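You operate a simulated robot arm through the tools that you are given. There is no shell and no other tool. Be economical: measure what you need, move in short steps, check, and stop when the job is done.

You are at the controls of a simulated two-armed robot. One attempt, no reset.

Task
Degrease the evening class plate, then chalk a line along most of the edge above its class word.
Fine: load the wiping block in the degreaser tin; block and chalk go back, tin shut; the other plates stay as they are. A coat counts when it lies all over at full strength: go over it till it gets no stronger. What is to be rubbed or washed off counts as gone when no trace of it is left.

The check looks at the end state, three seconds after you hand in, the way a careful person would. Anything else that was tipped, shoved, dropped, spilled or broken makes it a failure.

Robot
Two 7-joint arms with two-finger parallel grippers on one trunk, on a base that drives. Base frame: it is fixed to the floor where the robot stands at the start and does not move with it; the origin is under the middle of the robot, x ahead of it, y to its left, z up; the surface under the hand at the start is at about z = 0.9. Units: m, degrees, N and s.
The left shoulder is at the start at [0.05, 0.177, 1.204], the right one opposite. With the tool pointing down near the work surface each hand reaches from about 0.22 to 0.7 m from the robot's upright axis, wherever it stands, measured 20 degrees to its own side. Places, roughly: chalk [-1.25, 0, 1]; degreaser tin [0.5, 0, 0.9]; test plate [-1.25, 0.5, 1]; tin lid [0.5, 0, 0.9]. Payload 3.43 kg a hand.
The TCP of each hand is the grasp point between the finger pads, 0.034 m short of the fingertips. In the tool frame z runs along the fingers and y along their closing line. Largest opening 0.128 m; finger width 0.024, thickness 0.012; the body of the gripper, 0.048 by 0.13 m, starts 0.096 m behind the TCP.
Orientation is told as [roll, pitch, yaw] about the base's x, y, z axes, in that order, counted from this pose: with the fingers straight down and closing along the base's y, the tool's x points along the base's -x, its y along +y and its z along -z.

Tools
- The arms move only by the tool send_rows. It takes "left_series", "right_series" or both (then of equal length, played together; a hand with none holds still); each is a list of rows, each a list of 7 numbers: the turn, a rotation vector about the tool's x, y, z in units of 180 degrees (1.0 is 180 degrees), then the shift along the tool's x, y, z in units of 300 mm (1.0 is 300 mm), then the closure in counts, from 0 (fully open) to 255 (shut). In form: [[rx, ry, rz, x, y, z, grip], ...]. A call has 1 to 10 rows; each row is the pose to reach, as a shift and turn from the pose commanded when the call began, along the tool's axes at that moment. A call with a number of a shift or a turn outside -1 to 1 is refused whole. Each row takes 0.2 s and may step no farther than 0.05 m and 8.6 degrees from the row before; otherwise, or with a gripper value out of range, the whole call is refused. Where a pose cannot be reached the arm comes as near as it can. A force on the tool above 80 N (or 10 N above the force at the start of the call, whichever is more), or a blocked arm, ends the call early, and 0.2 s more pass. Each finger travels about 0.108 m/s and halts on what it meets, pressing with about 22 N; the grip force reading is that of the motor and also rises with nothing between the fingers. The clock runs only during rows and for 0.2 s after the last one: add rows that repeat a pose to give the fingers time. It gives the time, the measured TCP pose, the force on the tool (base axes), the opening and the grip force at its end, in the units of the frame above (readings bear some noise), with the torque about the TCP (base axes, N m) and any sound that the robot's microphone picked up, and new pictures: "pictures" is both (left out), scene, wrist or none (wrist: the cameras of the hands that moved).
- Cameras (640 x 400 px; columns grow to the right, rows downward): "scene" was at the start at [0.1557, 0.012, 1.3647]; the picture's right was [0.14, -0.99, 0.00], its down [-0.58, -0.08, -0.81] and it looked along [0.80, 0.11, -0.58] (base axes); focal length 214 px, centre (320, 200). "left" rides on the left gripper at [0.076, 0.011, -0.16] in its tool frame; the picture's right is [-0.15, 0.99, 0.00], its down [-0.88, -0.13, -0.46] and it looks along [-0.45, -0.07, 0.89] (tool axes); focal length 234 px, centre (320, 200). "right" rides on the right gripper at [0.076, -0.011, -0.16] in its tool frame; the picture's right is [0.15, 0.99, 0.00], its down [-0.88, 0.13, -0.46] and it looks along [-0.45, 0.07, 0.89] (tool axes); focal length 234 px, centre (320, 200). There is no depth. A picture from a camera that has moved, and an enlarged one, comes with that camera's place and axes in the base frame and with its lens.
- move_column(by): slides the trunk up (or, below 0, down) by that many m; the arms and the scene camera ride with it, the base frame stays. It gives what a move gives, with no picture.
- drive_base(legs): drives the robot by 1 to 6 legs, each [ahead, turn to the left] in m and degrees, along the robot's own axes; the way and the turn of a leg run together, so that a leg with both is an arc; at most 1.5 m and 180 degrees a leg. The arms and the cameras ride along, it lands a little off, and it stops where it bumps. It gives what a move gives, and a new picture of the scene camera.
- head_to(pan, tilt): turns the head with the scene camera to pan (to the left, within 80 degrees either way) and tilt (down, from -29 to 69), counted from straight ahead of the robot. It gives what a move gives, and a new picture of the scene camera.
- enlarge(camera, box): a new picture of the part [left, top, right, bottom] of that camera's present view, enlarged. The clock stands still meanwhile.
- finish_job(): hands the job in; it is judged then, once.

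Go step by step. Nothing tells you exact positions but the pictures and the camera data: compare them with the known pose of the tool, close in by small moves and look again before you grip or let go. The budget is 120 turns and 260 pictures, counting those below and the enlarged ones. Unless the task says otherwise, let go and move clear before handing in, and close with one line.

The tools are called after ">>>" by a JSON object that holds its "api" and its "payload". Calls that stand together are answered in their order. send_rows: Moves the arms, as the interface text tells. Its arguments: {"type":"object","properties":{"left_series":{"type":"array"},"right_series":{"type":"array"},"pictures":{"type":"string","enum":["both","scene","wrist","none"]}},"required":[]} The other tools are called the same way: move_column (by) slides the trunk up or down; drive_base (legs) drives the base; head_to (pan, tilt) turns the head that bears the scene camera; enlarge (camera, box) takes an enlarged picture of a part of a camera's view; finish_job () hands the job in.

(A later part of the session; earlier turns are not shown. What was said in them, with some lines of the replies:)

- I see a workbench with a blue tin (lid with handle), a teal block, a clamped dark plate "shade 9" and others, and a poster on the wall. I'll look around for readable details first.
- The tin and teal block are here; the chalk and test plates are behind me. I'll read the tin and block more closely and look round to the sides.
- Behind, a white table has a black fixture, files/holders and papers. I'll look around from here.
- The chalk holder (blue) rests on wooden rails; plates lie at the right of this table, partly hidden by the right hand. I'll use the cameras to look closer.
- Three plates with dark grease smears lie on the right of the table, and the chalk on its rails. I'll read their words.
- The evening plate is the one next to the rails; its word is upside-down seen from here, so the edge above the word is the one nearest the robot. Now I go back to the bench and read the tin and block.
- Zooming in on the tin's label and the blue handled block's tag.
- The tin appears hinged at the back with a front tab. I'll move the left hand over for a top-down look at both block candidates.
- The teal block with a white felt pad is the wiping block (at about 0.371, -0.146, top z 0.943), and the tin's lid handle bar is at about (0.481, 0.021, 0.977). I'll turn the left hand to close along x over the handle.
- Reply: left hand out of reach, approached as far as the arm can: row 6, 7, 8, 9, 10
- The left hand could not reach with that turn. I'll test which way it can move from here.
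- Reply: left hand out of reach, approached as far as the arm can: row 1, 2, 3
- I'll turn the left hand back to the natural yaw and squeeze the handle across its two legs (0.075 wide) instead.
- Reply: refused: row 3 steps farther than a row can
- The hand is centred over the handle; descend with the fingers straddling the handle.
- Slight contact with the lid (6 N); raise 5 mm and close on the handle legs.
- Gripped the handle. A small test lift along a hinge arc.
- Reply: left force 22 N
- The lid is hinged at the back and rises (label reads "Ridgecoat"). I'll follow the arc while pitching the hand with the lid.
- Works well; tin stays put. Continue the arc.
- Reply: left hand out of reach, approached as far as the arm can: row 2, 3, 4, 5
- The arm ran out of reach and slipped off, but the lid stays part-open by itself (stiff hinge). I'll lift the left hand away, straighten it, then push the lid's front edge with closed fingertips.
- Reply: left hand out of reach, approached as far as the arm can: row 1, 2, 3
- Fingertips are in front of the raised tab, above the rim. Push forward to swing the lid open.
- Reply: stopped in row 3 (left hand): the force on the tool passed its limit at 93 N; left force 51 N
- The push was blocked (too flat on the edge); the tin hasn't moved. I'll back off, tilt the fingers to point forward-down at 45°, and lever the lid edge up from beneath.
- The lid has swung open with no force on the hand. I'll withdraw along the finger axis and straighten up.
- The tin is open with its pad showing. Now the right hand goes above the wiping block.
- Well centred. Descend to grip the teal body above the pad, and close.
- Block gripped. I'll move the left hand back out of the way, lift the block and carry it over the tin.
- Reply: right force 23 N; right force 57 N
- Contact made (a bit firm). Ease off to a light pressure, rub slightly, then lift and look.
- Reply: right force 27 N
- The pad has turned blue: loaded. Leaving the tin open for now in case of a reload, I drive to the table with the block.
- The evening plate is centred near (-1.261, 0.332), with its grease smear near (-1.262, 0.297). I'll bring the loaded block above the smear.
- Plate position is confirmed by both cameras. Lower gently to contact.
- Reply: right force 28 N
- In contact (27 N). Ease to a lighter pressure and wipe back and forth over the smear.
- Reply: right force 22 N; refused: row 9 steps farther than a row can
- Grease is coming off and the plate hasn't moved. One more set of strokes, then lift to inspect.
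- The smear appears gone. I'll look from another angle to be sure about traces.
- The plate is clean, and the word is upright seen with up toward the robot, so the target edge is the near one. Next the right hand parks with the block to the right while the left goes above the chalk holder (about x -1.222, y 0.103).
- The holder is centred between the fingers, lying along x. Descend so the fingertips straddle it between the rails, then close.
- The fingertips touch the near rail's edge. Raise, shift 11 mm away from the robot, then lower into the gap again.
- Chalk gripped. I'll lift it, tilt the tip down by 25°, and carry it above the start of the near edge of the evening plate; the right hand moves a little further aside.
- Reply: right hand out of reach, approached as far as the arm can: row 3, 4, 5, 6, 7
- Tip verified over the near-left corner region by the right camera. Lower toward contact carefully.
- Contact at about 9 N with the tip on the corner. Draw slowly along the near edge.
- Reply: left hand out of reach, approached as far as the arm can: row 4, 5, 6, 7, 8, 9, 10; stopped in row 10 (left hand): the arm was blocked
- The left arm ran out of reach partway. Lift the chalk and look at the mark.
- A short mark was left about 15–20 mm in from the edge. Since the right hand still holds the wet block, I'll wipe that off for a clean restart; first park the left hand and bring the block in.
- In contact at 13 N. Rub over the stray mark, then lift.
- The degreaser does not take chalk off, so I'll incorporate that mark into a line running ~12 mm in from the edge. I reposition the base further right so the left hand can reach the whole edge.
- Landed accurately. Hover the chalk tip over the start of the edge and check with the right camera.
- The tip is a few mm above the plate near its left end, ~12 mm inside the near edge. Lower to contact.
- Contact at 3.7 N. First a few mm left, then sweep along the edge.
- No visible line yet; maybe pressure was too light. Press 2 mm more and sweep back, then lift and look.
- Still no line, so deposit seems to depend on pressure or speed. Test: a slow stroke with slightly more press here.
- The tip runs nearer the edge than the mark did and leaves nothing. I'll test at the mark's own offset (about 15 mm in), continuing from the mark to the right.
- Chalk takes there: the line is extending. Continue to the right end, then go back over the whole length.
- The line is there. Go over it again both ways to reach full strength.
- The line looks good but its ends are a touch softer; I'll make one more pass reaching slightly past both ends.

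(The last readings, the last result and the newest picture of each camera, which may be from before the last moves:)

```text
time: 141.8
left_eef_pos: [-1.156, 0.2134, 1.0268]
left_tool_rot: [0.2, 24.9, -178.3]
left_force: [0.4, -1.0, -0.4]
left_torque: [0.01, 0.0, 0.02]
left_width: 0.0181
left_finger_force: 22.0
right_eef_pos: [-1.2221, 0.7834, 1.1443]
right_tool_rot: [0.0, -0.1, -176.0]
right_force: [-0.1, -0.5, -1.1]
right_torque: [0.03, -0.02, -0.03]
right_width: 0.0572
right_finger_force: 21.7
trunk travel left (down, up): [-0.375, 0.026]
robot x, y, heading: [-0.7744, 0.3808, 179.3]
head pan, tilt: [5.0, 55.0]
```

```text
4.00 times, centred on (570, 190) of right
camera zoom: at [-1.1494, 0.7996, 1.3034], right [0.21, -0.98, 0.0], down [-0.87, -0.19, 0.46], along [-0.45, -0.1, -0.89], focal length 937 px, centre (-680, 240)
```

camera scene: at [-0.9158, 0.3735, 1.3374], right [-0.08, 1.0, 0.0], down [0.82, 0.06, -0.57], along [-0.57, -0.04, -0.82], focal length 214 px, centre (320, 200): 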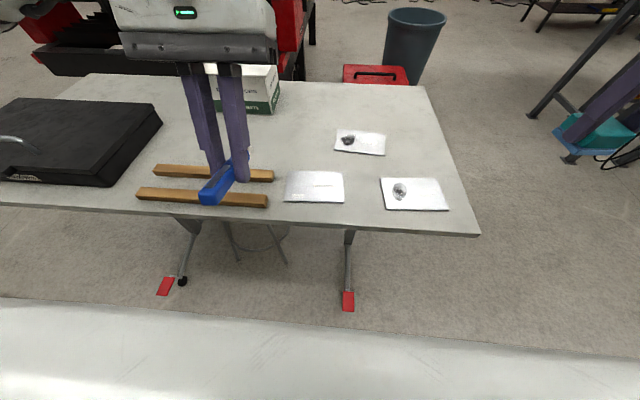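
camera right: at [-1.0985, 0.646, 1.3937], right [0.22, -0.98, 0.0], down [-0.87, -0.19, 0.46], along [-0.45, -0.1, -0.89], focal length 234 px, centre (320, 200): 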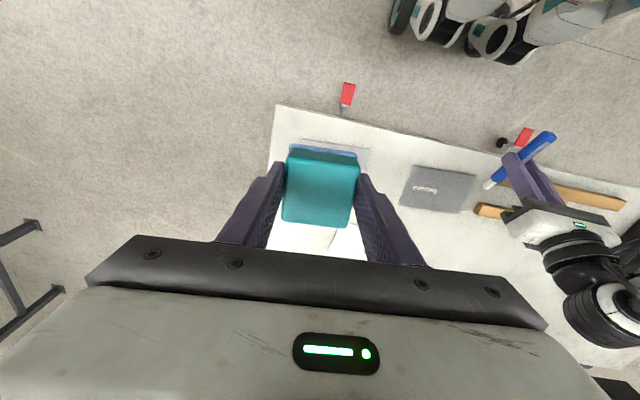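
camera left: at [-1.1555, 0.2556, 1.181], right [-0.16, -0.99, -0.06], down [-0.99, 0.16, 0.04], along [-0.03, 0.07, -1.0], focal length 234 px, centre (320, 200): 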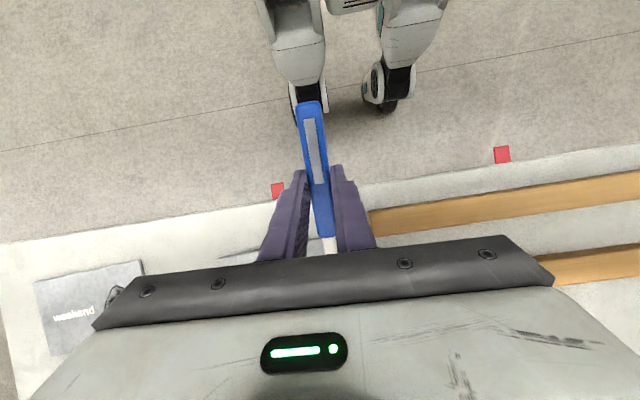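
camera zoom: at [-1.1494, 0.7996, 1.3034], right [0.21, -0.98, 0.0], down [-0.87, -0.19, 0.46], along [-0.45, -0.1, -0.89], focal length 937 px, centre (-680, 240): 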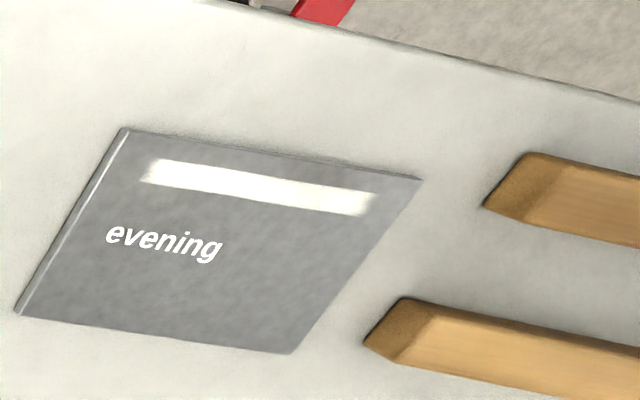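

The line is uniformly white. Now return the chalk: level it (hand pitch ~15° as it pivoted in the grip) and hover over its place on the rails.

>>> {"api": "send_rows", "payload": {"left_series": [[-0.002, -0.014, 0.004, -0.05, 0.09, -0.02, 255], [-0.004, -0.028, 0.008, -0.11, 0.18, -0.03, 255], [-0.006, -0.042, 0.012, -0.17, 0.27, -0.03, 255], [-0.0075, -0.0556, 0.0161, -0.24, 0.365, -0.03, 255], [-0.0075, -0.0556, 0.0161, -0.317, 0.365, 0.007, 255], [-0.0075, -0.0556, 0.0161, -0.317, 0.365, 0.007, 255]], "pictures": "wrist"}}

>>> {"api": "head_to", "payload": {"pan": 30, "tilt": 50}}

>>> {"api": "enlarge", "payload": {"camera": "scene", "box": [220, 110, 420, 250]}}

```text
time: 143.2
left_eef_pos: [-1.2412, 0.1013, 0.9834]
left_tool_rot: [0.4, 14.9, 178.7]
left_force: [0.7, -0.7, -0.7]
left_torque: [0.01, 0.01, 0.0]
left_width: 0.018
left_finger_force: 22.1
right_eef_pos: [-1.2225, 0.7834, 1.1445]
right_tool_rot: [-0.1, -0.1, -176.1]
right_force: [-0.2, -0.1, -0.1]
right_torque: [-0.01, -0.01, 0.02]
right_width: 0.0571
right_finger_force: 21.4
trunk travel left (down, up): [-0.375, 0.026]
robot x, y, heading: [-0.7745, 0.3783, 179.4]
head pan, tilt: [5.0, 55.0]
camera left: at [-1.207, 0.0906, 1.1591], right [-0.17, -0.99, -0.03], down [-0.96, 0.16, 0.21], along [-0.2, 0.06, -0.98], focal length 234 px, centre (320, 200)
```

left: 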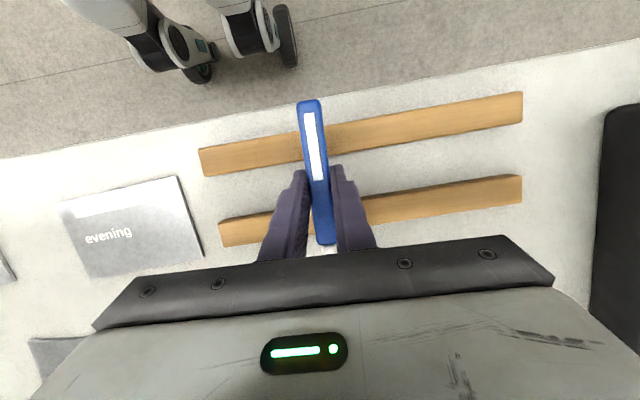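

```text
time: 144.1
left_eef_pos: [-1.2396, 0.1024, 0.9851]
left_tool_rot: [0.5, 14.9, 178.6]
left_force: [0.0, 0.1, -0.9]
left_torque: [-0.01, 0.0, -0.01]
left_width: 0.0182
left_finger_force: 22.1
right_eef_pos: [-1.2228, 0.7839, 1.1454]
right_tool_rot: [0.0, -0.1, -176.2]
right_force: [-0.2, -0.1, -0.4]
right_torque: [0.01, 0.0, -0.01]
right_width: 0.0572
right_finger_force: 22.3
trunk travel left (down, up): [-0.375, 0.026]
robot x, y, heading: [-0.7736, 0.3766, 179.5]
head pan, tilt: [30.0, 50.0]
camera scene: at [-0.911, 0.3417, 1.3439], right [-0.49, 0.87, 0.0], down [0.67, 0.38, -0.64], along [-0.56, -0.31, -0.77], focal length 214 px, centre (320, 200)
```

scene: 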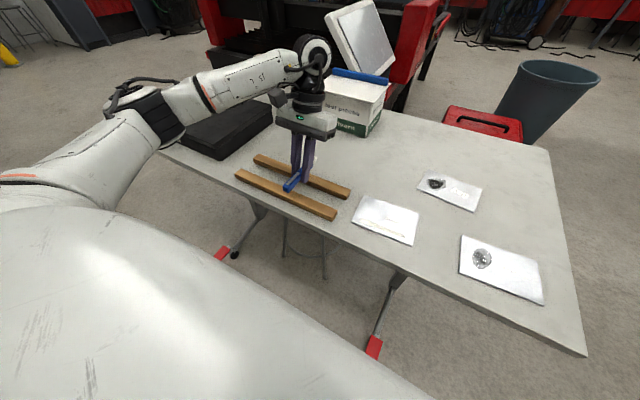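

```text
2.86 times, centred on (320, 180) of scene
camera zoom: at [-0.911, 0.3417, 1.3439], right [-0.49, 0.87, 0.0], down [0.67, 0.38, -0.64], along [-0.56, -0.31, -0.77], focal length 613 px, centre (320, 257)
```

zoom: 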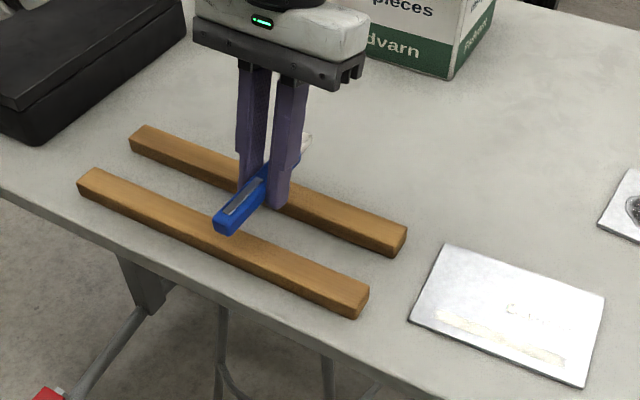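

Alignment is good. Lower onto the rails.

>>> {"api": "send_rows", "payload": {"left_series": [[0, 0, 0, -0.013, 0, 0.048, 255], [0, 0, 0, -0.026, 0, 0.097, 255], [0, 0, 0, -0.026, 0, 0.097, 255]], "pictures": "none"}}

>>> {"api": "send_rows", "payload": {"left_series": [[0, 0, 0, -0.0025, 0, 0.0095, 255], [0, 0, 0, -0.0045, 0, 0.017, 255], [0, 0, 0, -0.0045, 0, 0.017, 255]], "pictures": "none"}}

>>> {"api": "enlarge", "payload": {"camera": "scene", "box": [240, 140, 360, 230]}}

```text
time: 144.9
left_eef_pos: [-1.2398, 0.1014, 0.9537]
left_tool_rot: [0.5, 14.9, 178.7]
left_force: [0.2, 0.1, -0.6]
left_torque: [-0.01, 0.04, 0.0]
left_width: 0.0182
left_finger_force: 21.8
right_eef_pos: [-1.2227, 0.7827, 1.1439]
right_tool_rot: [0.0, -0.1, -176.2]
right_force: [-0.5, 0.4, -0.6]
right_torque: [-0.04, 0.01, -0.01]
right_width: 0.0574
right_finger_force: 21.8
trunk travel left (down, up): [-0.375, 0.026]
robot x, y, heading: [-0.7722, 0.3796, 179.2]
head pan, tilt: [30.0, 50.0]
```

```text
time: 145.7
left_eef_pos: [-1.2392, 0.1007, 0.9489]
left_tool_rot: [0.5, 15.1, 178.6]
left_force: [-0.1, -0.2, 0.1]
left_torque: [0.01, -0.02, 0.02]
left_width: 0.0181
left_finger_force: 22.4
right_eef_pos: [-1.2219, 0.7835, 1.1434]
right_tool_rot: [0.0, -0.2, -176.1]
right_force: [1.2, 0.7, -0.3]
right_torque: [-0.02, 0.0, -0.03]
right_width: 0.0573
right_finger_force: 21.8
trunk travel left (down, up): [-0.375, 0.026]
robot x, y, heading: [-0.777, 0.3793, 179.3]
head pan, tilt: [30.0, 50.0]
```

```text
4.44 times, centred on (300, 185) of scene
camera zoom: at [-0.9109, 0.3417, 1.344], right [-0.49, 0.87, 0.0], down [0.67, 0.38, -0.64], along [-0.56, -0.32, -0.77], focal length 953 px, centre (409, 267)
```

zoom: 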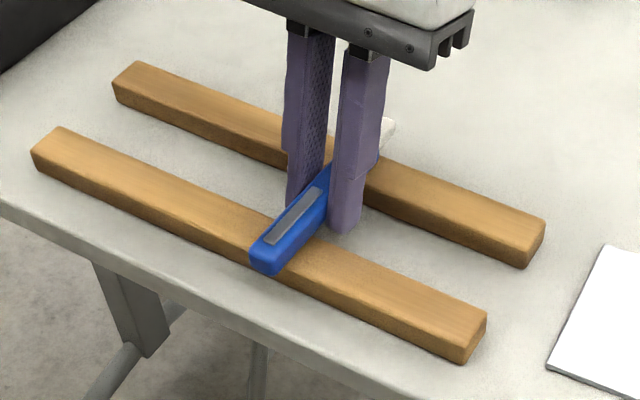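

>>> {"api": "send_rows", "payload": {"left_series": [[0, 0, 0, -0.0018, 0, 0.0065, 255], [0, 0, 0, -0.0018, 0, 0.0065, 255]], "pictures": "none"}}

>>> {"api": "send_rows", "payload": {"left_series": [[0, 0, 0, -0.0015, 0, 0.005, 255], [0, 0, 0, -0.0015, 0, 0.005, 255]], "pictures": "none"}}

```text
time: 146.3
left_eef_pos: [-1.2379, 0.1006, 0.9487]
left_tool_rot: [0.5, 14.9, 178.6]
left_force: [-0.4, -0.7, -1.1]
left_torque: [-0.01, 0.01, 0.0]
left_width: 0.018
left_finger_force: 21.6
right_eef_pos: [-1.2223, 0.7836, 1.1446]
right_tool_rot: [0.0, -0.1, -176.0]
right_force: [-0.1, -0.9, -0.7]
right_torque: [-0.01, 0.0, 0.0]
right_width: 0.0572
right_finger_force: 22.1
trunk travel left (down, up): [-0.375, 0.026]
robot x, y, heading: [-0.7767, 0.3813, 179.2]
head pan, tilt: [30.0, 50.0]
```

```text
time: 146.9
left_eef_pos: [-1.239, 0.1018, 0.9443]
left_tool_rot: [0.4, 14.9, 178.6]
left_force: [-0.2, 0.6, -0.8]
left_torque: [0.01, 0.02, 0.01]
left_width: 0.0183
left_finger_force: 22.1
right_eef_pos: [-1.2226, 0.7836, 1.1439]
right_tool_rot: [0.0, -0.1, -176.1]
right_force: [-0.3, 0.8, -1.4]
right_torque: [0.02, -0.02, 0.0]
right_width: 0.057
right_finger_force: 22.4
trunk travel left (down, up): [-0.375, 0.026]
robot x, y, heading: [-0.7749, 0.3774, 179.5]
head pan, tilt: [30.0, 50.0]
```

>>> {"api": "send_rows", "payload": {"left_series": [[0, 0, 0, -0.0018, 0, 0.0065, 255], [0, 0, 0, -0.0018, 0, 0.0065, 255]], "pictures": "none"}}

>>> {"api": "enlarge", "payload": {"camera": "scene", "box": [260, 150, 340, 210]}}

>>> {"api": "enlarge", "payload": {"camera": "right", "box": [560, 160, 640, 260]}}

```text
time: 147.5
left_eef_pos: [-1.239, 0.101, 0.9436]
left_tool_rot: [0.4, 14.9, 178.7]
left_force: [0.9, 0.6, 0.0]
left_torque: [-0.02, 0.01, -0.02]
left_width: 0.0183
left_finger_force: 21.8
right_eef_pos: [-1.2223, 0.7838, 1.1449]
right_tool_rot: [0.0, -0.1, -176.1]
right_force: [-0.4, 1.6, -1.0]
right_torque: [0.01, -0.02, 0.02]
right_width: 0.0571
right_finger_force: 21.7
trunk travel left (down, up): [-0.375, 0.026]
robot x, y, heading: [-0.7719, 0.3784, 179.3]
head pan, tilt: [30.0, 50.0]
```

```text
6.67 times, centred on (300, 180) of scene
camera zoom: at [-0.9109, 0.3417, 1.344], right [-0.49, 0.87, 0.0], down [0.67, 0.38, -0.64], along [-0.56, -0.32, -0.77], focal length 1430 px, centre (453, 333)
```

zoom: 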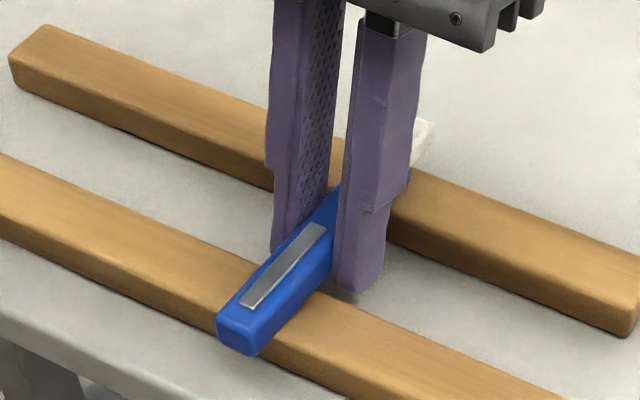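

```text
4.00 times, centred on (600, 210) of right
camera zoom: at [-1.1497, 0.8004, 1.303], right [0.21, -0.98, 0.0], down [-0.87, -0.19, 0.46], along [-0.45, -0.1, -0.89], focal length 937 px, centre (-800, 160)
```

zoom: 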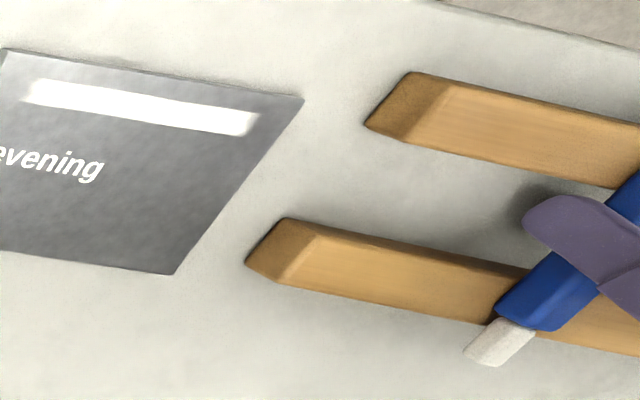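

Nearly resting. One more small step, then open slowly.

>>> {"api": "send_rows", "payload": {"left_series": [[0, 0, 0, -0.0018, 0, 0.0065, 255], [0, 0, 0, -0.0018, 0, 0.0065, 255]], "pictures": "none"}}

>>> {"api": "send_rows", "payload": {"left_series": [[0, 0, 0, -0.0008, 0, 0.003, 255], [0, 0, 0, -0.0008, 0, 0.003, 255]], "pictures": "none"}}

```text
time: 148.1
left_eef_pos: [-1.24, 0.1005, 0.943]
left_tool_rot: [0.6, 14.8, 178.6]
left_force: [-1.6, -1.4, 12.1]
left_torque: [0.02, -0.38, -0.01]
left_width: 0.0183
left_finger_force: 21.8
right_eef_pos: [-1.2219, 0.7833, 1.1446]
right_tool_rot: [0.0, -0.1, -176.0]
right_force: [-0.1, -0.1, -1.0]
right_torque: [0.01, -0.02, -0.03]
right_width: 0.0573
right_finger_force: 22.0
trunk travel left (down, up): [-0.375, 0.026]
robot x, y, heading: [-0.7713, 0.3778, 179.3]
head pan, tilt: [30.0, 50.0]
```

```text
time: 148.7
left_eef_pos: [-1.2385, 0.1023, 0.9432]
left_tool_rot: [0.5, 14.7, 178.5]
left_force: [-1.5, -3.3, 18.7]
left_torque: [0.05, 0.01, 0.01]
left_width: 0.0182
left_finger_force: 22.0
right_eef_pos: [-1.2214, 0.7837, 1.146]
right_tool_rot: [0.1, -0.3, -176.2]
right_force: [0.0, 0.1, -0.5]
right_torque: [0.01, 0.0, 0.02]
right_width: 0.0571
right_finger_force: 22.2
trunk travel left (down, up): [-0.375, 0.026]
robot x, y, heading: [-0.7726, 0.3789, 179.4]
head pan, tilt: [30.0, 50.0]
```

Resting on both rails. Ease, open, and withdraw upward.

>>> {"api": "send_rows", "payload": {"left_series": [[0, 0, 0, 0.0015, 0, -0.006, 255], [0, 0, 0, 0.0015, 0, -0.006, 200], [0, 0, 0, 0.0015, 0, -0.006, 120], [0, 0, 0, 0.0015, 0, -0.006, 60], [0, 0, 0, 0.0015, 0, -0.006, 60], [0, 0, 0, 0.02, 0, -0.09, 60], [0, 0, 0, 0.05, 0, -0.22, 60], [0, 0, 0, 0.1, 0, -0.37, 60]], "pictures": "wrist"}}

>>> {"api": "enlarge", "payload": {"camera": "scene", "box": [240, 140, 360, 230]}}

```text
time: 150.5
left_eef_pos: [-1.2379, 0.1026, 1.0551]
left_tool_rot: [0.5, 15.0, 178.6]
left_force: [0.1, -0.6, 0.3]
left_torque: [-0.01, 0.02, 0.03]
left_width: 0.0979
left_finger_force: 0.1
right_eef_pos: [-1.2219, 0.7853, 1.1441]
right_tool_rot: [0.0, -0.1, -176.1]
right_force: [-0.8, 0.3, -0.5]
right_torque: [0.0, 0.01, 0.01]
right_width: 0.0572
right_finger_force: 21.9
trunk travel left (down, up): [-0.375, 0.026]
robot x, y, heading: [-0.7737, 0.3792, 179.2]
head pan, tilt: [30.0, 50.0]
camera left: at [-1.2054, 0.0911, 1.2303], right [-0.17, -0.99, -0.03], down [-0.96, 0.16, 0.21], along [-0.2, 0.06, -0.98], focal length 234 px, centre (320, 200)
```

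left: 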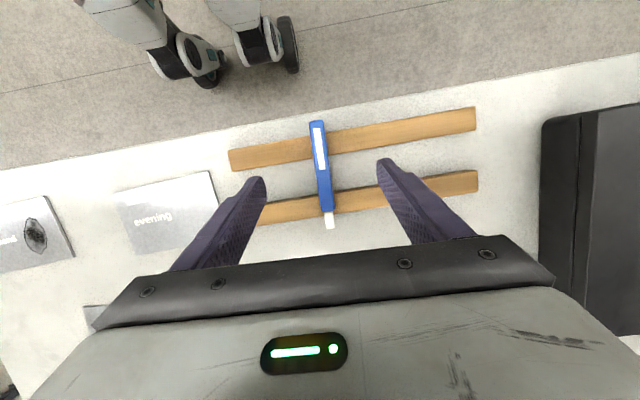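

```text
4.44 times, centred on (300, 185) of scene
camera zoom: at [-0.9103, 0.3421, 1.344], right [-0.49, 0.87, 0.0], down [0.67, 0.38, -0.64], along [-0.56, -0.32, -0.77], focal length 953 px, centre (409, 267)
```

zoom: 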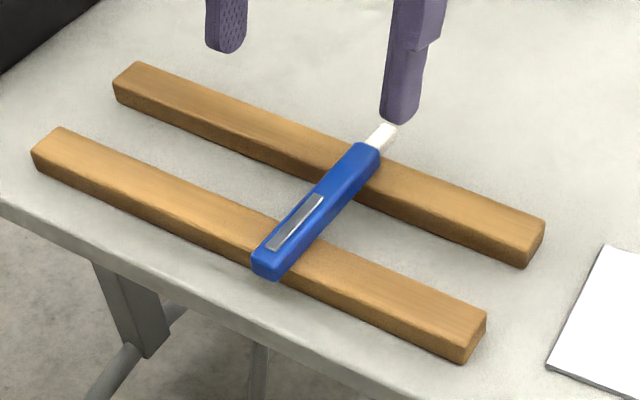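

Chalk is back on its rails. Tuck both hands in, then drive back to the bench.

>>> {"api": "send_rows", "payload": {"left_series": [[0, 0, 0, 0.04, 0, -0.15, 60], [0, -0.015, 0, 0.14, -0.05, -0.25, 60], [0, -0.03, 0, 0.26, -0.1, -0.3, 120], [0, -0.05, 0, 0.38, -0.16, -0.34, 200], [0, -0.07, 0, 0.5, -0.21, -0.343, 255], [0, -0.0833, 0, 0.589, -0.257, -0.343, 255]], "right_series": [[0, 0, 0, 0.05, 0.1, -0.05, 255], [0, 0, 0, 0.1, 0.22, -0.1, 255], [0, 0, 0, 0.15, 0.34, -0.15, 255], [0, 0, 0, 0.2, 0.46, -0.15, 255], [0, 0, 0, 0.24, 0.58, -0.15, 255], [0, 0, 0, 0.24, 0.66, -0.15, 255]], "pictures": "none"}}

>>> {"api": "enlarge", "payload": {"camera": "scene", "box": [160, 60, 600, 335]}}

>>> {"api": "drive_base", "payload": {"legs": [[-0.3, 0], [0, 134], [0.546, 0], [0, 46.8]]}}

```text
time: 151.9
left_eef_pos: [-1.0921, 0.1761, 1.1996]
left_tool_rot: [0.5, -0.1, 178.5]
left_force: [0.5, 0.1, -0.6]
left_torque: [0.03, -0.02, -0.03]
left_width: 0.0
left_finger_force: 22.0
right_eef_pos: [-1.1374, 0.5894, 1.1902]
right_tool_rot: [0.0, -0.1, -176.0]
right_force: [-0.5, -0.7, 0.0]
right_torque: [0.01, 0.01, -0.01]
right_width: 0.0572
right_finger_force: 22.7
trunk travel left (down, up): [-0.375, 0.026]
robot x, y, heading: [-0.7763, 0.3777, 179.4]
head pan, tilt: [30.0, 50.0]
```

```text
1.45 times, centred on (380, 198) of scene
camera zoom: at [-0.9109, 0.3417, 1.3439], right [-0.49, 0.87, 0.0], down [0.67, 0.38, -0.64], along [-0.56, -0.32, -0.77], focal length 312 px, centre (233, 204)
```

zoom: 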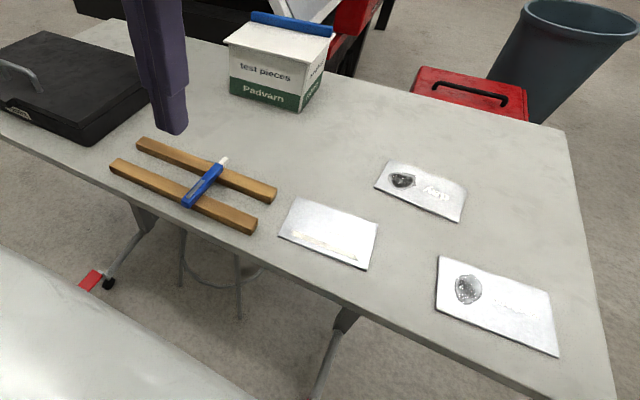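

```text
time: 164.3
left_eef_pos: [0.2148, 0.1761, 1.1987]
left_tool_rot: [0.5, 0.0, -1.6]
left_force: [0.9, -0.6, 0.3]
left_torque: [-0.02, -0.03, 0.01]
left_width: 0.0
left_finger_force: 22.2
right_eef_pos: [0.2597, -0.2366, 1.1902]
right_tool_rot: [0.0, -0.1, 3.9]
right_force: [0.0, 0.1, -0.4]
right_torque: [-0.02, -0.01, -0.02]
right_width: 0.0571
right_finger_force: 22.3
trunk travel left (down, up): [-0.375, 0.026]
robot x, y, heading: [-0.1078, -0.0274, -0.7]
head pan, tilt: [30.0, 50.0]
camera scene: at [0.0305, 0.011, 1.344], right [0.49, -0.87, 0.0], down [-0.67, -0.38, -0.64], along [0.56, 0.31, -0.77], focal length 214 px, centre (320, 200)
```

scene: 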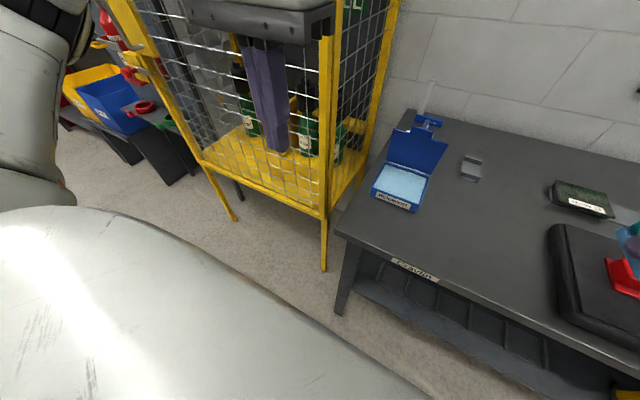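

>>> {"api": "drive_base", "payload": {"legs": [[0.1, 0]]}}

>>> {"api": "head_to", "payload": {"pan": 5, "tilt": 45}}

```text
time: 165.5
left_eef_pos: [0.3145, 0.1759, 1.1999]
left_tool_rot: [0.4, 0.0, -1.6]
left_force: [0.6, 0.0, -0.6]
left_torque: [0.0, 0.04, -0.04]
left_width: 0.0
left_finger_force: 21.3
right_eef_pos: [0.3606, -0.2383, 1.1892]
right_tool_rot: [0.0, -0.1, 3.9]
right_force: [0.1, -0.7, -0.8]
right_torque: [-0.01, 0.05, -0.01]
right_width: 0.0571
right_finger_force: 21.6
trunk travel left (down, up): [-0.375, 0.026]
robot x, y, heading: [-0.0046, -0.0272, -0.6]
head pan, tilt: [30.0, 50.0]
camera scene: at [0.1316, 0.0096, 1.3438], right [0.49, -0.87, 0.0], down [-0.67, -0.38, -0.64], along [0.56, 0.31, -0.77], focal length 214 px, centre (320, 200)
```

scene: 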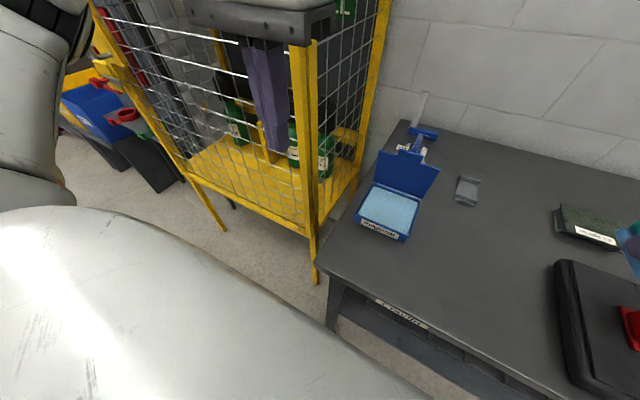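

```text
time: 166.4
left_eef_pos: [0.3145, 0.1758, 1.2002]
left_tool_rot: [0.6, 0.0, -1.5]
left_force: [-0.1, -0.7, 0.4]
left_torque: [0.01, -0.05, 0.03]
left_width: 0.0
left_finger_force: 21.8
right_eef_pos: [0.3595, -0.2387, 1.1898]
right_tool_rot: [0.1, -0.1, 3.9]
right_force: [1.5, 0.9, -0.4]
right_torque: [0.0, 0.03, 0.03]
right_width: 0.057
right_finger_force: 21.6
trunk travel left (down, up): [-0.375, 0.026]
robot x, y, heading: [-0.0042, -0.0265, -0.9]
head pan, tilt: [5.0, 45.0]
camera scene: at [0.1447, -0.0219, 1.3509], right [0.08, -1.0, 0.0], down [-0.71, -0.05, -0.71], along [0.7, 0.05, -0.71], focal length 214 px, centre (320, 200)
```

scene: 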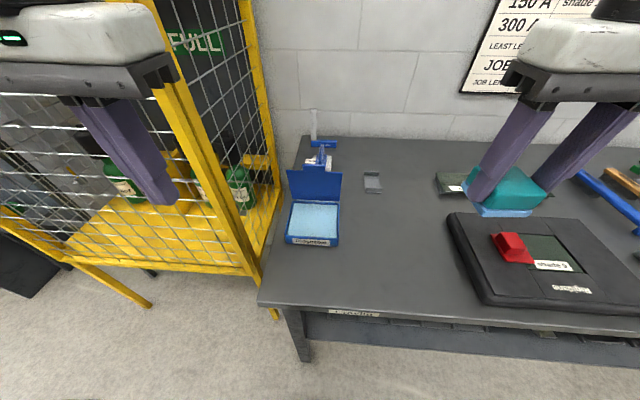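

>>> {"api": "send_rows", "payload": {"right_series": [[0, 0, 0.004, -0.02, 0.08, 0.1, 255], [0, 0, 0.008, -0.04, 0.16, 0.2, 255], [0, 0, 0.011, -0.05, 0.24, 0.3, 255], [0, 0, 0.011, -0.062, 0.301, 0.42, 255], [0, 0, 0.011, -0.062, 0.301, 0.56, 255], [0, 0, 0.011, -0.062, 0.301, 0.68, 255], [0, 0, 0.011, -0.062, 0.301, 0.76, 255], [0, 0, 0.011, -0.062, 0.301, 0.78, 255]], "pictures": "none"}}

>>> {"api": "send_rows", "payload": {"right_series": [[0, 0, 0, 0, 0, 0.01, 255], [0, 0, 0, 0, 0, 0.02, 255]], "pictures": "none"}}

>>> {"api": "enlarge", "payload": {"camera": "scene", "box": [330, 200, 450, 300]}}

```text
time: 168.2
left_eef_pos: [0.3138, 0.176, 1.1988]
left_tool_rot: [0.6, 0.0, -1.5]
left_force: [-0.8, 0.9, 0.6]
left_torque: [0.0, -0.03, -0.03]
left_width: 0.0
left_finger_force: 22.3
right_eef_pos: [0.3723, -0.1484, 0.9562]
right_tool_rot: [0.0, -0.3, 1.9]
right_force: [-1.2, 0.1, -0.6]
right_torque: [-0.01, 0.01, 0.03]
right_width: 0.0574
right_finger_force: 22.3
trunk travel left (down, up): [-0.375, 0.026]
robot x, y, heading: [-0.004, -0.0226, -1.0]
head pan, tilt: [5.0, 45.0]
```

```text
time: 168.8
left_eef_pos: [0.3143, 0.1757, 1.2]
left_tool_rot: [0.6, -0.1, -1.6]
left_force: [-0.3, -0.5, -0.1]
left_torque: [-0.01, 0.02, 0.02]
left_width: 0.0001
left_finger_force: 21.9
right_eef_pos: [0.3733, -0.1479, 0.949]
right_tool_rot: [0.1, -0.1, 1.9]
right_force: [-0.4, -0.5, -1.8]
right_torque: [-0.01, 0.02, -0.02]
right_width: 0.0575
right_finger_force: 22.1
trunk travel left (down, up): [-0.375, 0.026]
robot x, y, heading: [-0.0038, -0.0253, -0.7]
head pan, tilt: [5.0, 45.0]
```

```text
4.00 times, centred on (390, 250) of scene
camera zoom: at [0.1446, -0.022, 1.3509], right [0.08, -1.0, 0.0], down [-0.71, -0.05, -0.71], along [0.71, 0.05, -0.71], focal length 858 px, centre (40, 0)
```

zoom: 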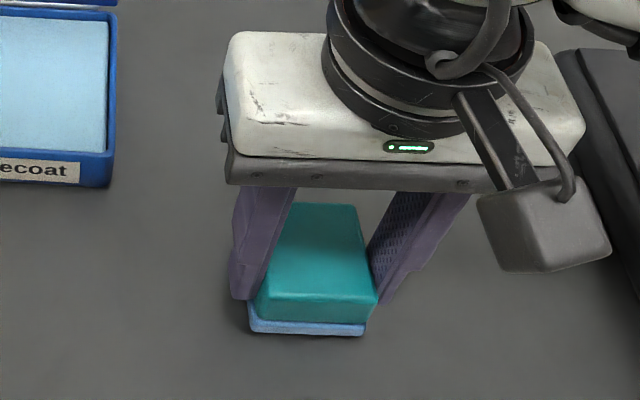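

>>> {"api": "send_rows", "payload": {"right_series": [[0, 0, 0, 0, 0, 0.007, 255], [0, 0, 0, 0, 0, 0.007, 255]], "pictures": "none"}}

>>> {"api": "send_rows", "payload": {"right_series": [[0, 0, 0, 0, 0, 0.005, 255], [0, 0, 0, 0, 0, 0.005, 255]], "pictures": "none"}}

```text
time: 169.4
left_eef_pos: [0.3136, 0.1753, 1.1987]
left_tool_rot: [0.5, -0.1, -1.7]
left_force: [-0.3, 0.7, -0.6]
left_torque: [0.0, -0.05, 0.01]
left_width: 0.0003
left_finger_force: 22.0
right_eef_pos: [0.3731, -0.1473, 0.9463]
right_tool_rot: [0.0, -0.1, 1.9]
right_force: [0.1, -0.2, -1.7]
right_torque: [0.01, 0.0, 0.0]
right_width: 0.0574
right_finger_force: 22.2
trunk travel left (down, up): [-0.375, 0.026]
robot x, y, heading: [-0.0064, -0.0257, -0.8]
head pan, tilt: [5.0, 45.0]
```

```text
time: 170.0
left_eef_pos: [0.3145, 0.1755, 1.1992]
left_tool_rot: [0.5, -0.1, -1.6]
left_force: [-0.3, 0.0, 0.1]
left_torque: [0.03, 0.0, 0.0]
left_width: 0.0
left_finger_force: 21.6
right_eef_pos: [0.3742, -0.147, 0.9471]
right_tool_rot: [0.0, 0.0, 1.9]
right_force: [-0.1, 0.4, -0.1]
right_torque: [0.02, 0.03, 0.03]
right_width: 0.0573
right_finger_force: 22.5
trunk travel left (down, up): [-0.375, 0.026]
robot x, y, heading: [-0.0085, -0.0255, -0.9]
head pan, tilt: [5.0, 45.0]
```

Just touching. Ease down 1 mm more, release and withdraw.

>>> {"api": "send_rows", "payload": {"right_series": [[0, 0, 0, 0, 0, 0.004, 255], [0, 0, 0, 0, 0, 0.004, 200], [0, 0, 0, 0, 0, 0.004, 120], [0, 0, 0, 0, 0, 0.004, 60], [0, 0, 0, 0, 0, 0.004, 0], [0, 0, 0, 0, 0, 0.0, 0], [0, 0, 0, 0, 0, -0.15, 0], [0, 0, 0, 0, 0, -0.3, 0], [0, 0, 0, 0, 0, -0.46, 0], [0, 0, 0, 0, 0, -0.6, 0]], "pictures": "scene"}}

>>> {"api": "enlarge", "payload": {"camera": "scene", "box": [330, 200, 450, 300]}}

```text
time: 172.2
left_eef_pos: [0.3127, 0.176, 1.1991]
left_tool_rot: [0.4, -0.1, -1.6]
left_force: [-0.4, 0.1, -0.6]
left_torque: [-0.02, 0.01, -0.02]
left_width: 0.0002
left_finger_force: 22.2
right_eef_pos: [0.3741, -0.147, 1.1277]
right_tool_rot: [-0.1, -0.1, 2.0]
right_force: [-0.1, 0.1, -0.3]
right_torque: [0.0, -0.04, 0.03]
right_width: 0.1284
right_finger_force: 0.1
trunk travel left (down, up): [-0.375, 0.026]
robot x, y, heading: [-0.0078, -0.0285, -0.6]
head pan, tilt: [5.0, 45.0]
camera scene: at [0.1441, -0.0218, 1.3509], right [0.08, -1.0, 0.0], down [-0.7, -0.05, -0.71], along [0.71, 0.05, -0.71], focal length 214 px, centre (320, 200)
```

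scene: 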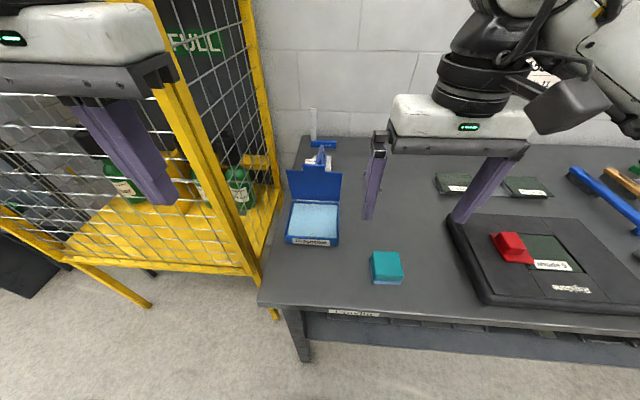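

```text
4.00 times, centred on (390, 250) of scene
camera zoom: at [0.1441, -0.0218, 1.3509], right [0.08, -1.0, 0.0], down [-0.7, -0.05, -0.71], along [0.71, 0.05, -0.71], focal length 858 px, centre (40, 0)
```

zoom: 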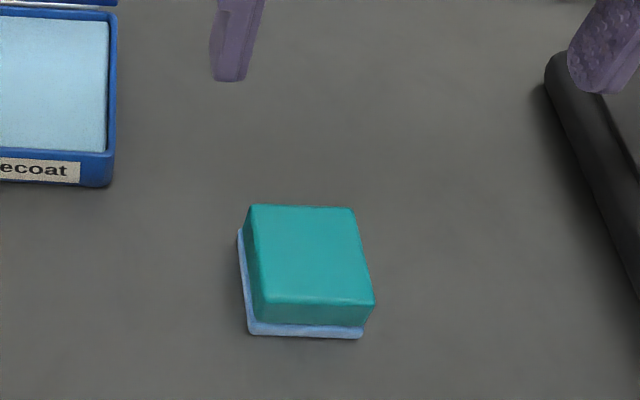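

Block is back in its spot. Now the lid: bring the left hand over and behind the open lid, moving the right hand aside.

>>> {"api": "send_rows", "payload": {"left_series": [[0, 0, 0, -0.02, 0, 0.02, 255], [0, 0, 0, -0.13, -0.08, 0.05, 255], [0, 0, 0, -0.25, -0.17, 0.1, 255], [0, 0, 0, -0.36, -0.26, 0.15, 255], [0, 0, 0, -0.47, -0.36, 0.18, 255], [0, 0, 0, -0.57, -0.45, 0.197, 255], [0, 0, 0, -0.637, -0.496, 0.197, 255]], "right_series": [[0, 0, 0, 0.03, -0.1, -0.03, 0], [0, 0, 0, 0.06, -0.2, -0.06, 0], [0, 0, 0, 0.1, -0.3, -0.1, 0], [0, 0, 0, 0.1, -0.4, -0.1, 0], [0, 0, 0, 0.1, -0.45, -0.1, 0], [0, 0, 0, 0.1, -0.45, -0.1, 0], [0, 0, 0, 0.1, -0.45, -0.1, 0]], "pictures": "none"}}

>>> {"api": "enlarge", "payload": {"camera": "left", "box": [160, 40, 480, 240]}}

>>> {"api": "enlarge", "payload": {"camera": "right", "box": [320, 60, 640, 260]}}

```text
time: 173.8
left_eef_pos: [0.5019, 0.0204, 1.1378]
left_tool_rot: [0.6, 0.0, -1.8]
left_force: [-1.3, -0.5, -0.1]
left_torque: [0.0, 0.01, -0.01]
left_width: 0.0
left_finger_force: 21.4
right_eef_pos: [0.3464, -0.2837, 1.157]
right_tool_rot: [0.0, -0.1, 1.9]
right_force: [0.4, -0.6, 0.1]
right_torque: [0.01, 0.02, -0.01]
right_width: 0.1281
right_finger_force: 0.0
trunk travel left (down, up): [-0.375, 0.026]
robot x, y, heading: [-0.0056, -0.029, -0.6]
head pan, tilt: [5.0, 45.0]
```

```text
2.00 times, centred on (320, 140) of left
camera zoom: at [0.427, 0.0325, 1.2991], right [0.18, 0.98, 0.01], down [0.88, -0.16, 0.45], along [0.45, -0.07, -0.89], focal length 468 px, centre (320, 320)
```

zoom: 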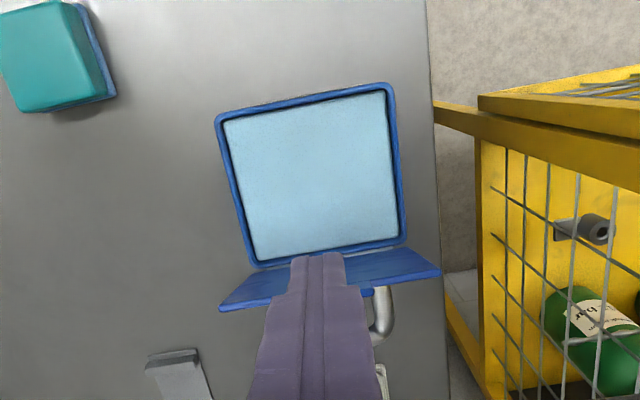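

```text
2.00 times, centred on (480, 160) of right
camera zoom: at [0.2691, -0.2973, 1.3151], right [-0.18, 0.98, 0.0], down [0.87, 0.16, 0.46], along [0.45, 0.08, -0.89], focal length 468 px, centre (0, 280)
```

zoom: 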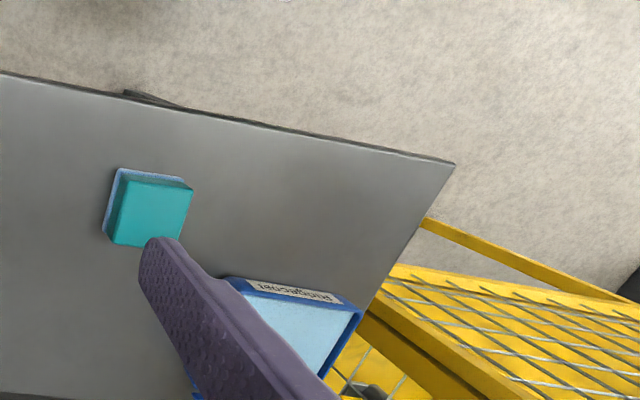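

>>> {"api": "send_rows", "payload": {"left_series": [[0, 0, 0, -0.15, 0.0, 0, 255], [0, 0, 0, -0.3, 0.0, 0, 255], [0, 0, 0, -0.42, 0.01, 0, 255], [0, 0, 0, -0.42, 0.015, 0.1, 255], [0, 0, 0, -0.42, 0.015, 0.2, 255], [0, 0, 0, -0.42, 0.015, 0.34, 255]], "pictures": "scene"}}

>>> {"api": "enlarge", "payload": {"camera": "scene", "box": [250, 130, 370, 260]}}

```text
time: 175.2
left_eef_pos: [0.6247, 0.0219, 1.0388]
left_tool_rot: [0.6, -0.1, -1.7]
left_force: [-0.9, -0.8, 0.4]
left_torque: [0.08, -0.01, -0.02]
left_width: 0.0
left_finger_force: 21.7
left hand out of reach, approached as far as the arm can: row 3, 4, 5, 6
right_eef_pos: [0.3469, -0.2858, 1.1571]
right_tool_rot: [0.2, -0.1, 1.9]
right_force: [0.3, -0.8, 0.9]
right_torque: [0.06, 0.01, 0.0]
right_width: 0.1278
right_finger_force: 0.1
trunk travel left (down, up): [-0.375, 0.026]
robot x, y, heading: [-0.0007, -0.0289, -0.8]
head pan, tilt: [5.0, 45.0]
camera scene: at [0.1445, -0.0242, 1.3509], right [0.08, -1.0, 0.0], down [-0.71, -0.05, -0.71], along [0.71, 0.05, -0.71], focal length 214 px, centre (320, 200)
```

scene: 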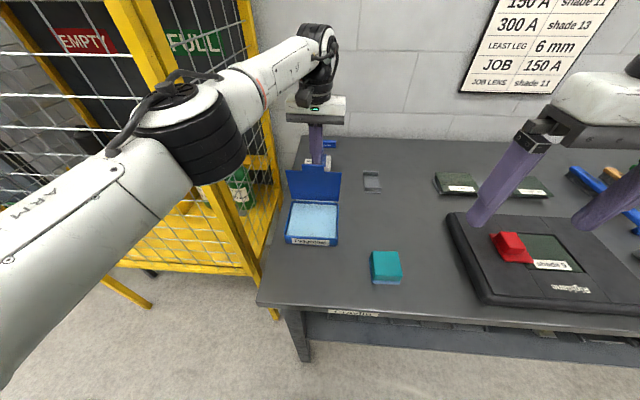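

```text
3.08 times, centred on (310, 195) of scene
camera zoom: at [0.1445, -0.0242, 1.3509], right [0.08, -1.0, 0.0], down [-0.71, -0.05, -0.71], along [0.71, 0.05, -0.71], focal length 660 px, centre (351, 215)
```

zoom: 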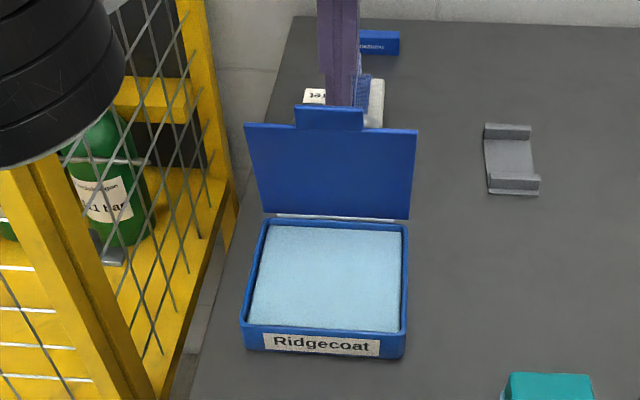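

Fingertips are behind the handle. Pull back toward the robot to swing the lid shut.

>>> {"api": "send_rows", "payload": {"left_series": [[0, 0, 0, 0.06, 0, 0, 255], [0, 0, 0, 0.12, 0, 0, 255], [0, 0, 0, 0.17, 0, 0, 255], [0, 0, 0, 0.22, 0, 0, 255], [0, 0, 0, 0.27, 0, 0, 255], [0, 0, 0, 0.31, 0, 0, 255], [0, 0, 0, 0.35, 0, 0, 255]], "pictures": "scene"}}

>>> {"api": "enlarge", "payload": {"camera": "scene", "box": [250, 130, 370, 260]}}

```text
time: 176.8
left_eef_pos: [0.5177, 0.0263, 1.0377]
left_tool_rot: [0.5, 0.0, -1.6]
left_force: [-0.4, -0.7, -0.7]
left_torque: [0.0, 0.04, 0.0]
left_width: 0.0
left_finger_force: 22.1
right_eef_pos: [0.3472, -0.2846, 1.1563]
right_tool_rot: [0.0, -0.1, 1.9]
right_force: [-0.1, 0.2, -0.3]
right_torque: [0.0, -0.02, -0.03]
right_width: 0.128
right_finger_force: 0.0
trunk travel left (down, up): [-0.375, 0.026]
robot x, y, heading: [-0.0074, -0.0238, -0.6]
head pan, tilt: [5.0, 45.0]
camera scene: at [0.1446, -0.0219, 1.3509], right [0.08, -1.0, 0.0], down [-0.71, -0.05, -0.71], along [0.71, 0.05, -0.71], focal length 214 px, centre (320, 200)
```

scene: 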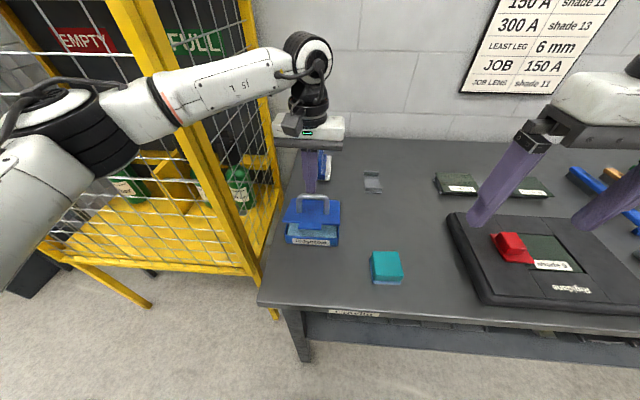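

```text
3.08 times, centred on (310, 195) of scene
camera zoom: at [0.1446, -0.0219, 1.3509], right [0.08, -1.0, 0.0], down [-0.71, -0.05, -0.71], along [0.71, 0.05, -0.71], focal length 660 px, centre (351, 215)
```

zoom: 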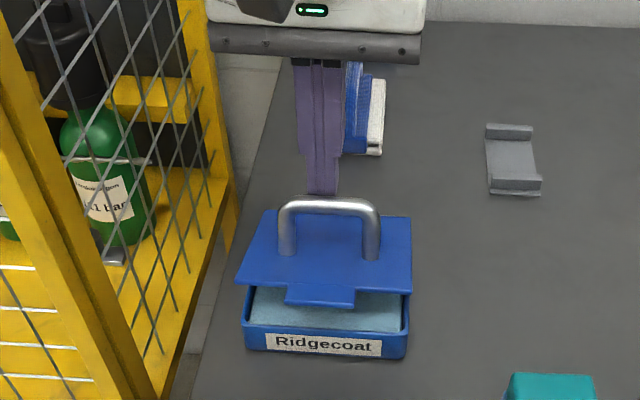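

The lid is nearly shut. Go up over the handle and press the front of the lid down.

>>> {"api": "send_rows", "payload": {"left_series": [[0, 0, 0, -0.02, 0, -0.1, 255], [0, 0, 0, 0.05, 0, -0.2, 255], [0, 0, 0, 0.15, -0.01, -0.2, 255], [0, 0, 0, 0.222, -0.017, -0.15, 255], [0, 0, 0, 0.222, -0.017, -0.05, 255], [0, 0, 0, 0.222, -0.017, 0.05, 255], [0, 0, 0, 0.222, -0.017, 0.12, 255], [0, 0, 0, 0.222, -0.017, 0.17, 255]], "pictures": "scene"}}

>>> {"api": "enlarge", "payload": {"camera": "scene", "box": [250, 130, 370, 260]}}

```text
time: 178.6
left_eef_pos: [0.452, 0.0242, 0.9856]
left_tool_rot: [0.5, -0.1, -1.5]
left_force: [-0.6, -0.9, 0.3]
left_torque: [0.03, -0.01, 0.02]
left_width: 0.0
left_finger_force: 22.5
right_eef_pos: [0.3465, -0.2832, 1.1578]
right_tool_rot: [-0.1, -0.1, 1.9]
right_force: [0.5, 0.4, 1.1]
right_torque: [0.0, 0.01, 0.03]
right_width: 0.1279
right_finger_force: 0.0
trunk travel left (down, up): [-0.375, 0.026]
robot x, y, heading: [-0.0052, -0.0269, -0.7]
head pan, tilt: [5.0, 45.0]
camera scene: at [0.1446, -0.0219, 1.3509], right [0.08, -1.0, 0.0], down [-0.71, -0.05, -0.71], along [0.7, 0.05, -0.71], focal length 214 px, centre (320, 200)
```

scene: 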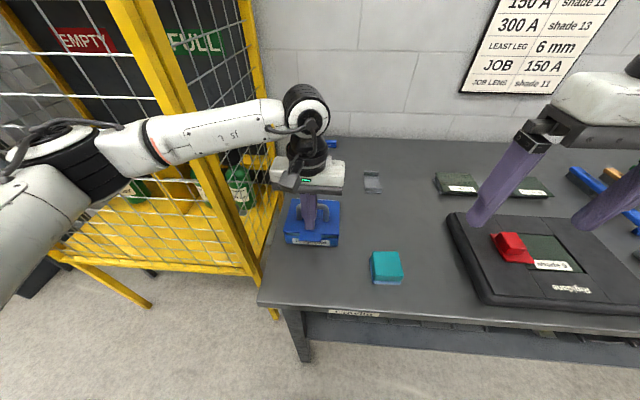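

```text
3.08 times, centred on (310, 195) of scene
camera zoom: at [0.1446, -0.0219, 1.3509], right [0.08, -1.0, 0.0], down [-0.71, -0.05, -0.71], along [0.7, 0.05, -0.71], focal length 660 px, centre (351, 215)
```

zoom: 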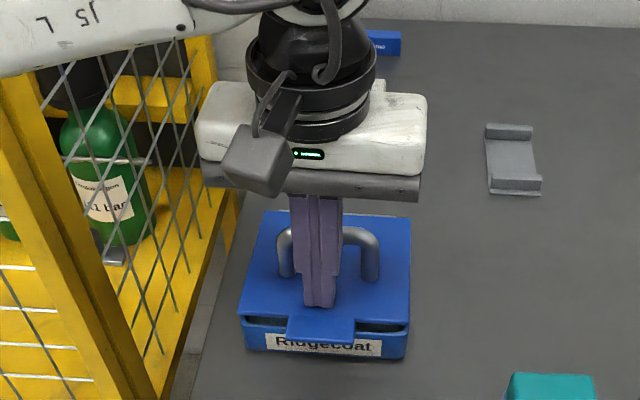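

Almost closed. Press the last centimetre down, then withdraw.

>>> {"api": "send_rows", "payload": {"left_series": [[0, 0, 0, 0, 0, 0.012, 255], [0, 0, 0, 0, 0, 0.024, 255], [0, 0, 0, 0, 0, 0.034, 255], [0, 0, 0, 0, 0, 0.04, 255]], "pictures": "none"}}

>>> {"api": "enlarge", "payload": {"camera": "scene", "box": [260, 180, 360, 260]}}

```text
time: 179.6
left_eef_pos: [0.4517, 0.0251, 0.9758]
left_tool_rot: [0.5, -0.3, -1.5]
left_force: [-0.5, 1.4, 8.6]
left_torque: [0.01, 0.03, -0.04]
left_width: 0.0
left_finger_force: 22.0
right_eef_pos: [0.3472, -0.2836, 1.1584]
right_tool_rot: [-0.1, -0.3, 1.9]
right_force: [-0.3, 0.2, 0.2]
right_torque: [-0.05, -0.02, -0.04]
right_width: 0.1279
right_finger_force: 0.0
trunk travel left (down, up): [-0.375, 0.026]
robot x, y, heading: [-0.0052, -0.0246, -0.9]
head pan, tilt: [5.0, 45.0]
```

```text
5.00 times, centred on (310, 220) of scene
camera zoom: at [0.1438, -0.0219, 1.3512], right [0.08, -1.0, 0.0], down [-0.7, -0.05, -0.71], along [0.71, 0.05, -0.71], focal length 1072 px, centre (370, 100)
```

zoom: 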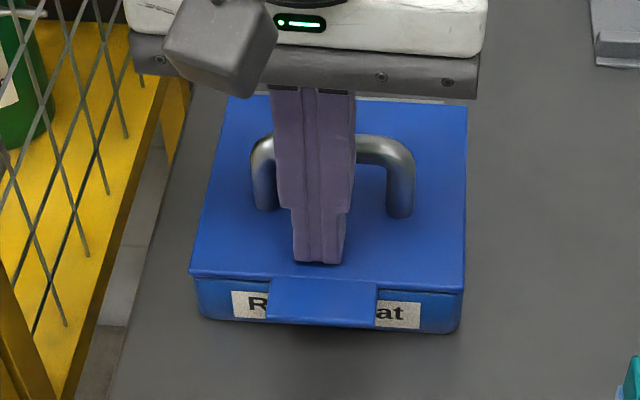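

>>> {"api": "send_rows", "payload": {"left_series": [[0, 0, 0, 0, 0, 0.01, 255], [0, 0, 0, 0, 0, 0.01, 255], [0, 0, 0, 0, 0, -0.1, 255], [0, 0, 0, 0, 0, -0.25, 255], [0, 0, 0, 0, 0, -0.4, 255], [0, 0, 0, 0.1, 0, -0.5, 255], [0, 0, 0, 0.22, 0.1, -0.55, 255], [0, 0, 0, 0.32, 0.2, -0.6, 255]], "pictures": "scene"}}

>>> {"api": "enlarge", "payload": {"camera": "scene", "box": [250, 170, 430, 300]}}

```text
time: 181.4
left_eef_pos: [0.3572, 0.0869, 1.155]
left_tool_rot: [0.5, -0.1, -1.5]
left_force: [0.4, 0.2, -0.6]
left_torque: [-0.03, -0.04, 0.01]
left_width: 0.0001
left_finger_force: 21.9
right_eef_pos: [0.3458, -0.2834, 1.157]
right_tool_rot: [0.0, -0.2, 1.8]
right_force: [1.3, 0.6, 0.0]
right_torque: [-0.01, 0.04, 0.02]
right_width: 0.1281
right_finger_force: 0.0
trunk travel left (down, up): [-0.375, 0.026]
robot x, y, heading: [-0.0068, -0.026, -0.8]
head pan, tilt: [5.0, 45.0]
camera scene: at [0.1438, -0.0216, 1.351], right [0.08, -1.0, 0.0], down [-0.7, -0.05, -0.71], along [0.71, 0.05, -0.71], focal length 214 px, centre (320, 200)
```

scene: 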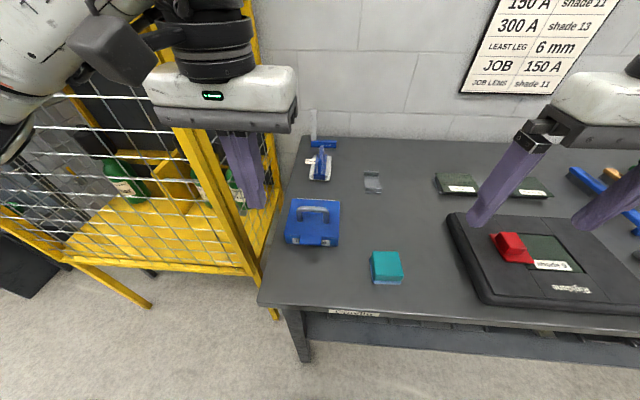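

```text
3.08 times, centred on (340, 235) of scene
camera zoom: at [0.1438, -0.0216, 1.351], right [0.08, -1.0, 0.0], down [-0.7, -0.05, -0.71], along [0.71, 0.05, -0.71], focal length 660 px, centre (258, 92)
```

zoom: 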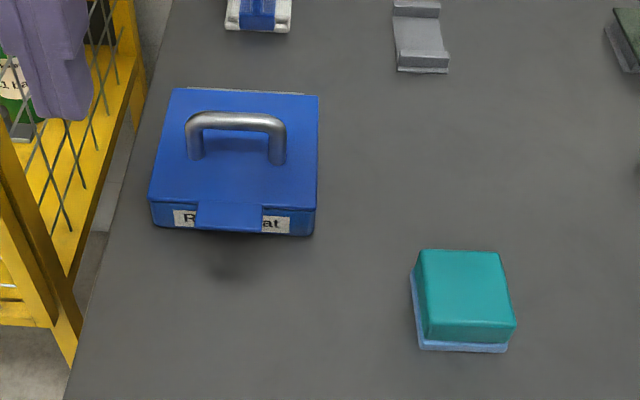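

The tin is shut, the block is back in its place, the chalk is back on its rails, and the evening plate is clean with its line drawn. I am handing in.

>>> {"api": "finish_job", "payload": {}}

```text
The job is handed in.
```

The job is handed in. The evening plate shows no trace of grease, and it has a white chalk line along about 80% of the edge above its word, set roughly 15 mm in from that edge. The wiping block and chalk are back in place and the tin is shut. The day and weekend plates were not touched.
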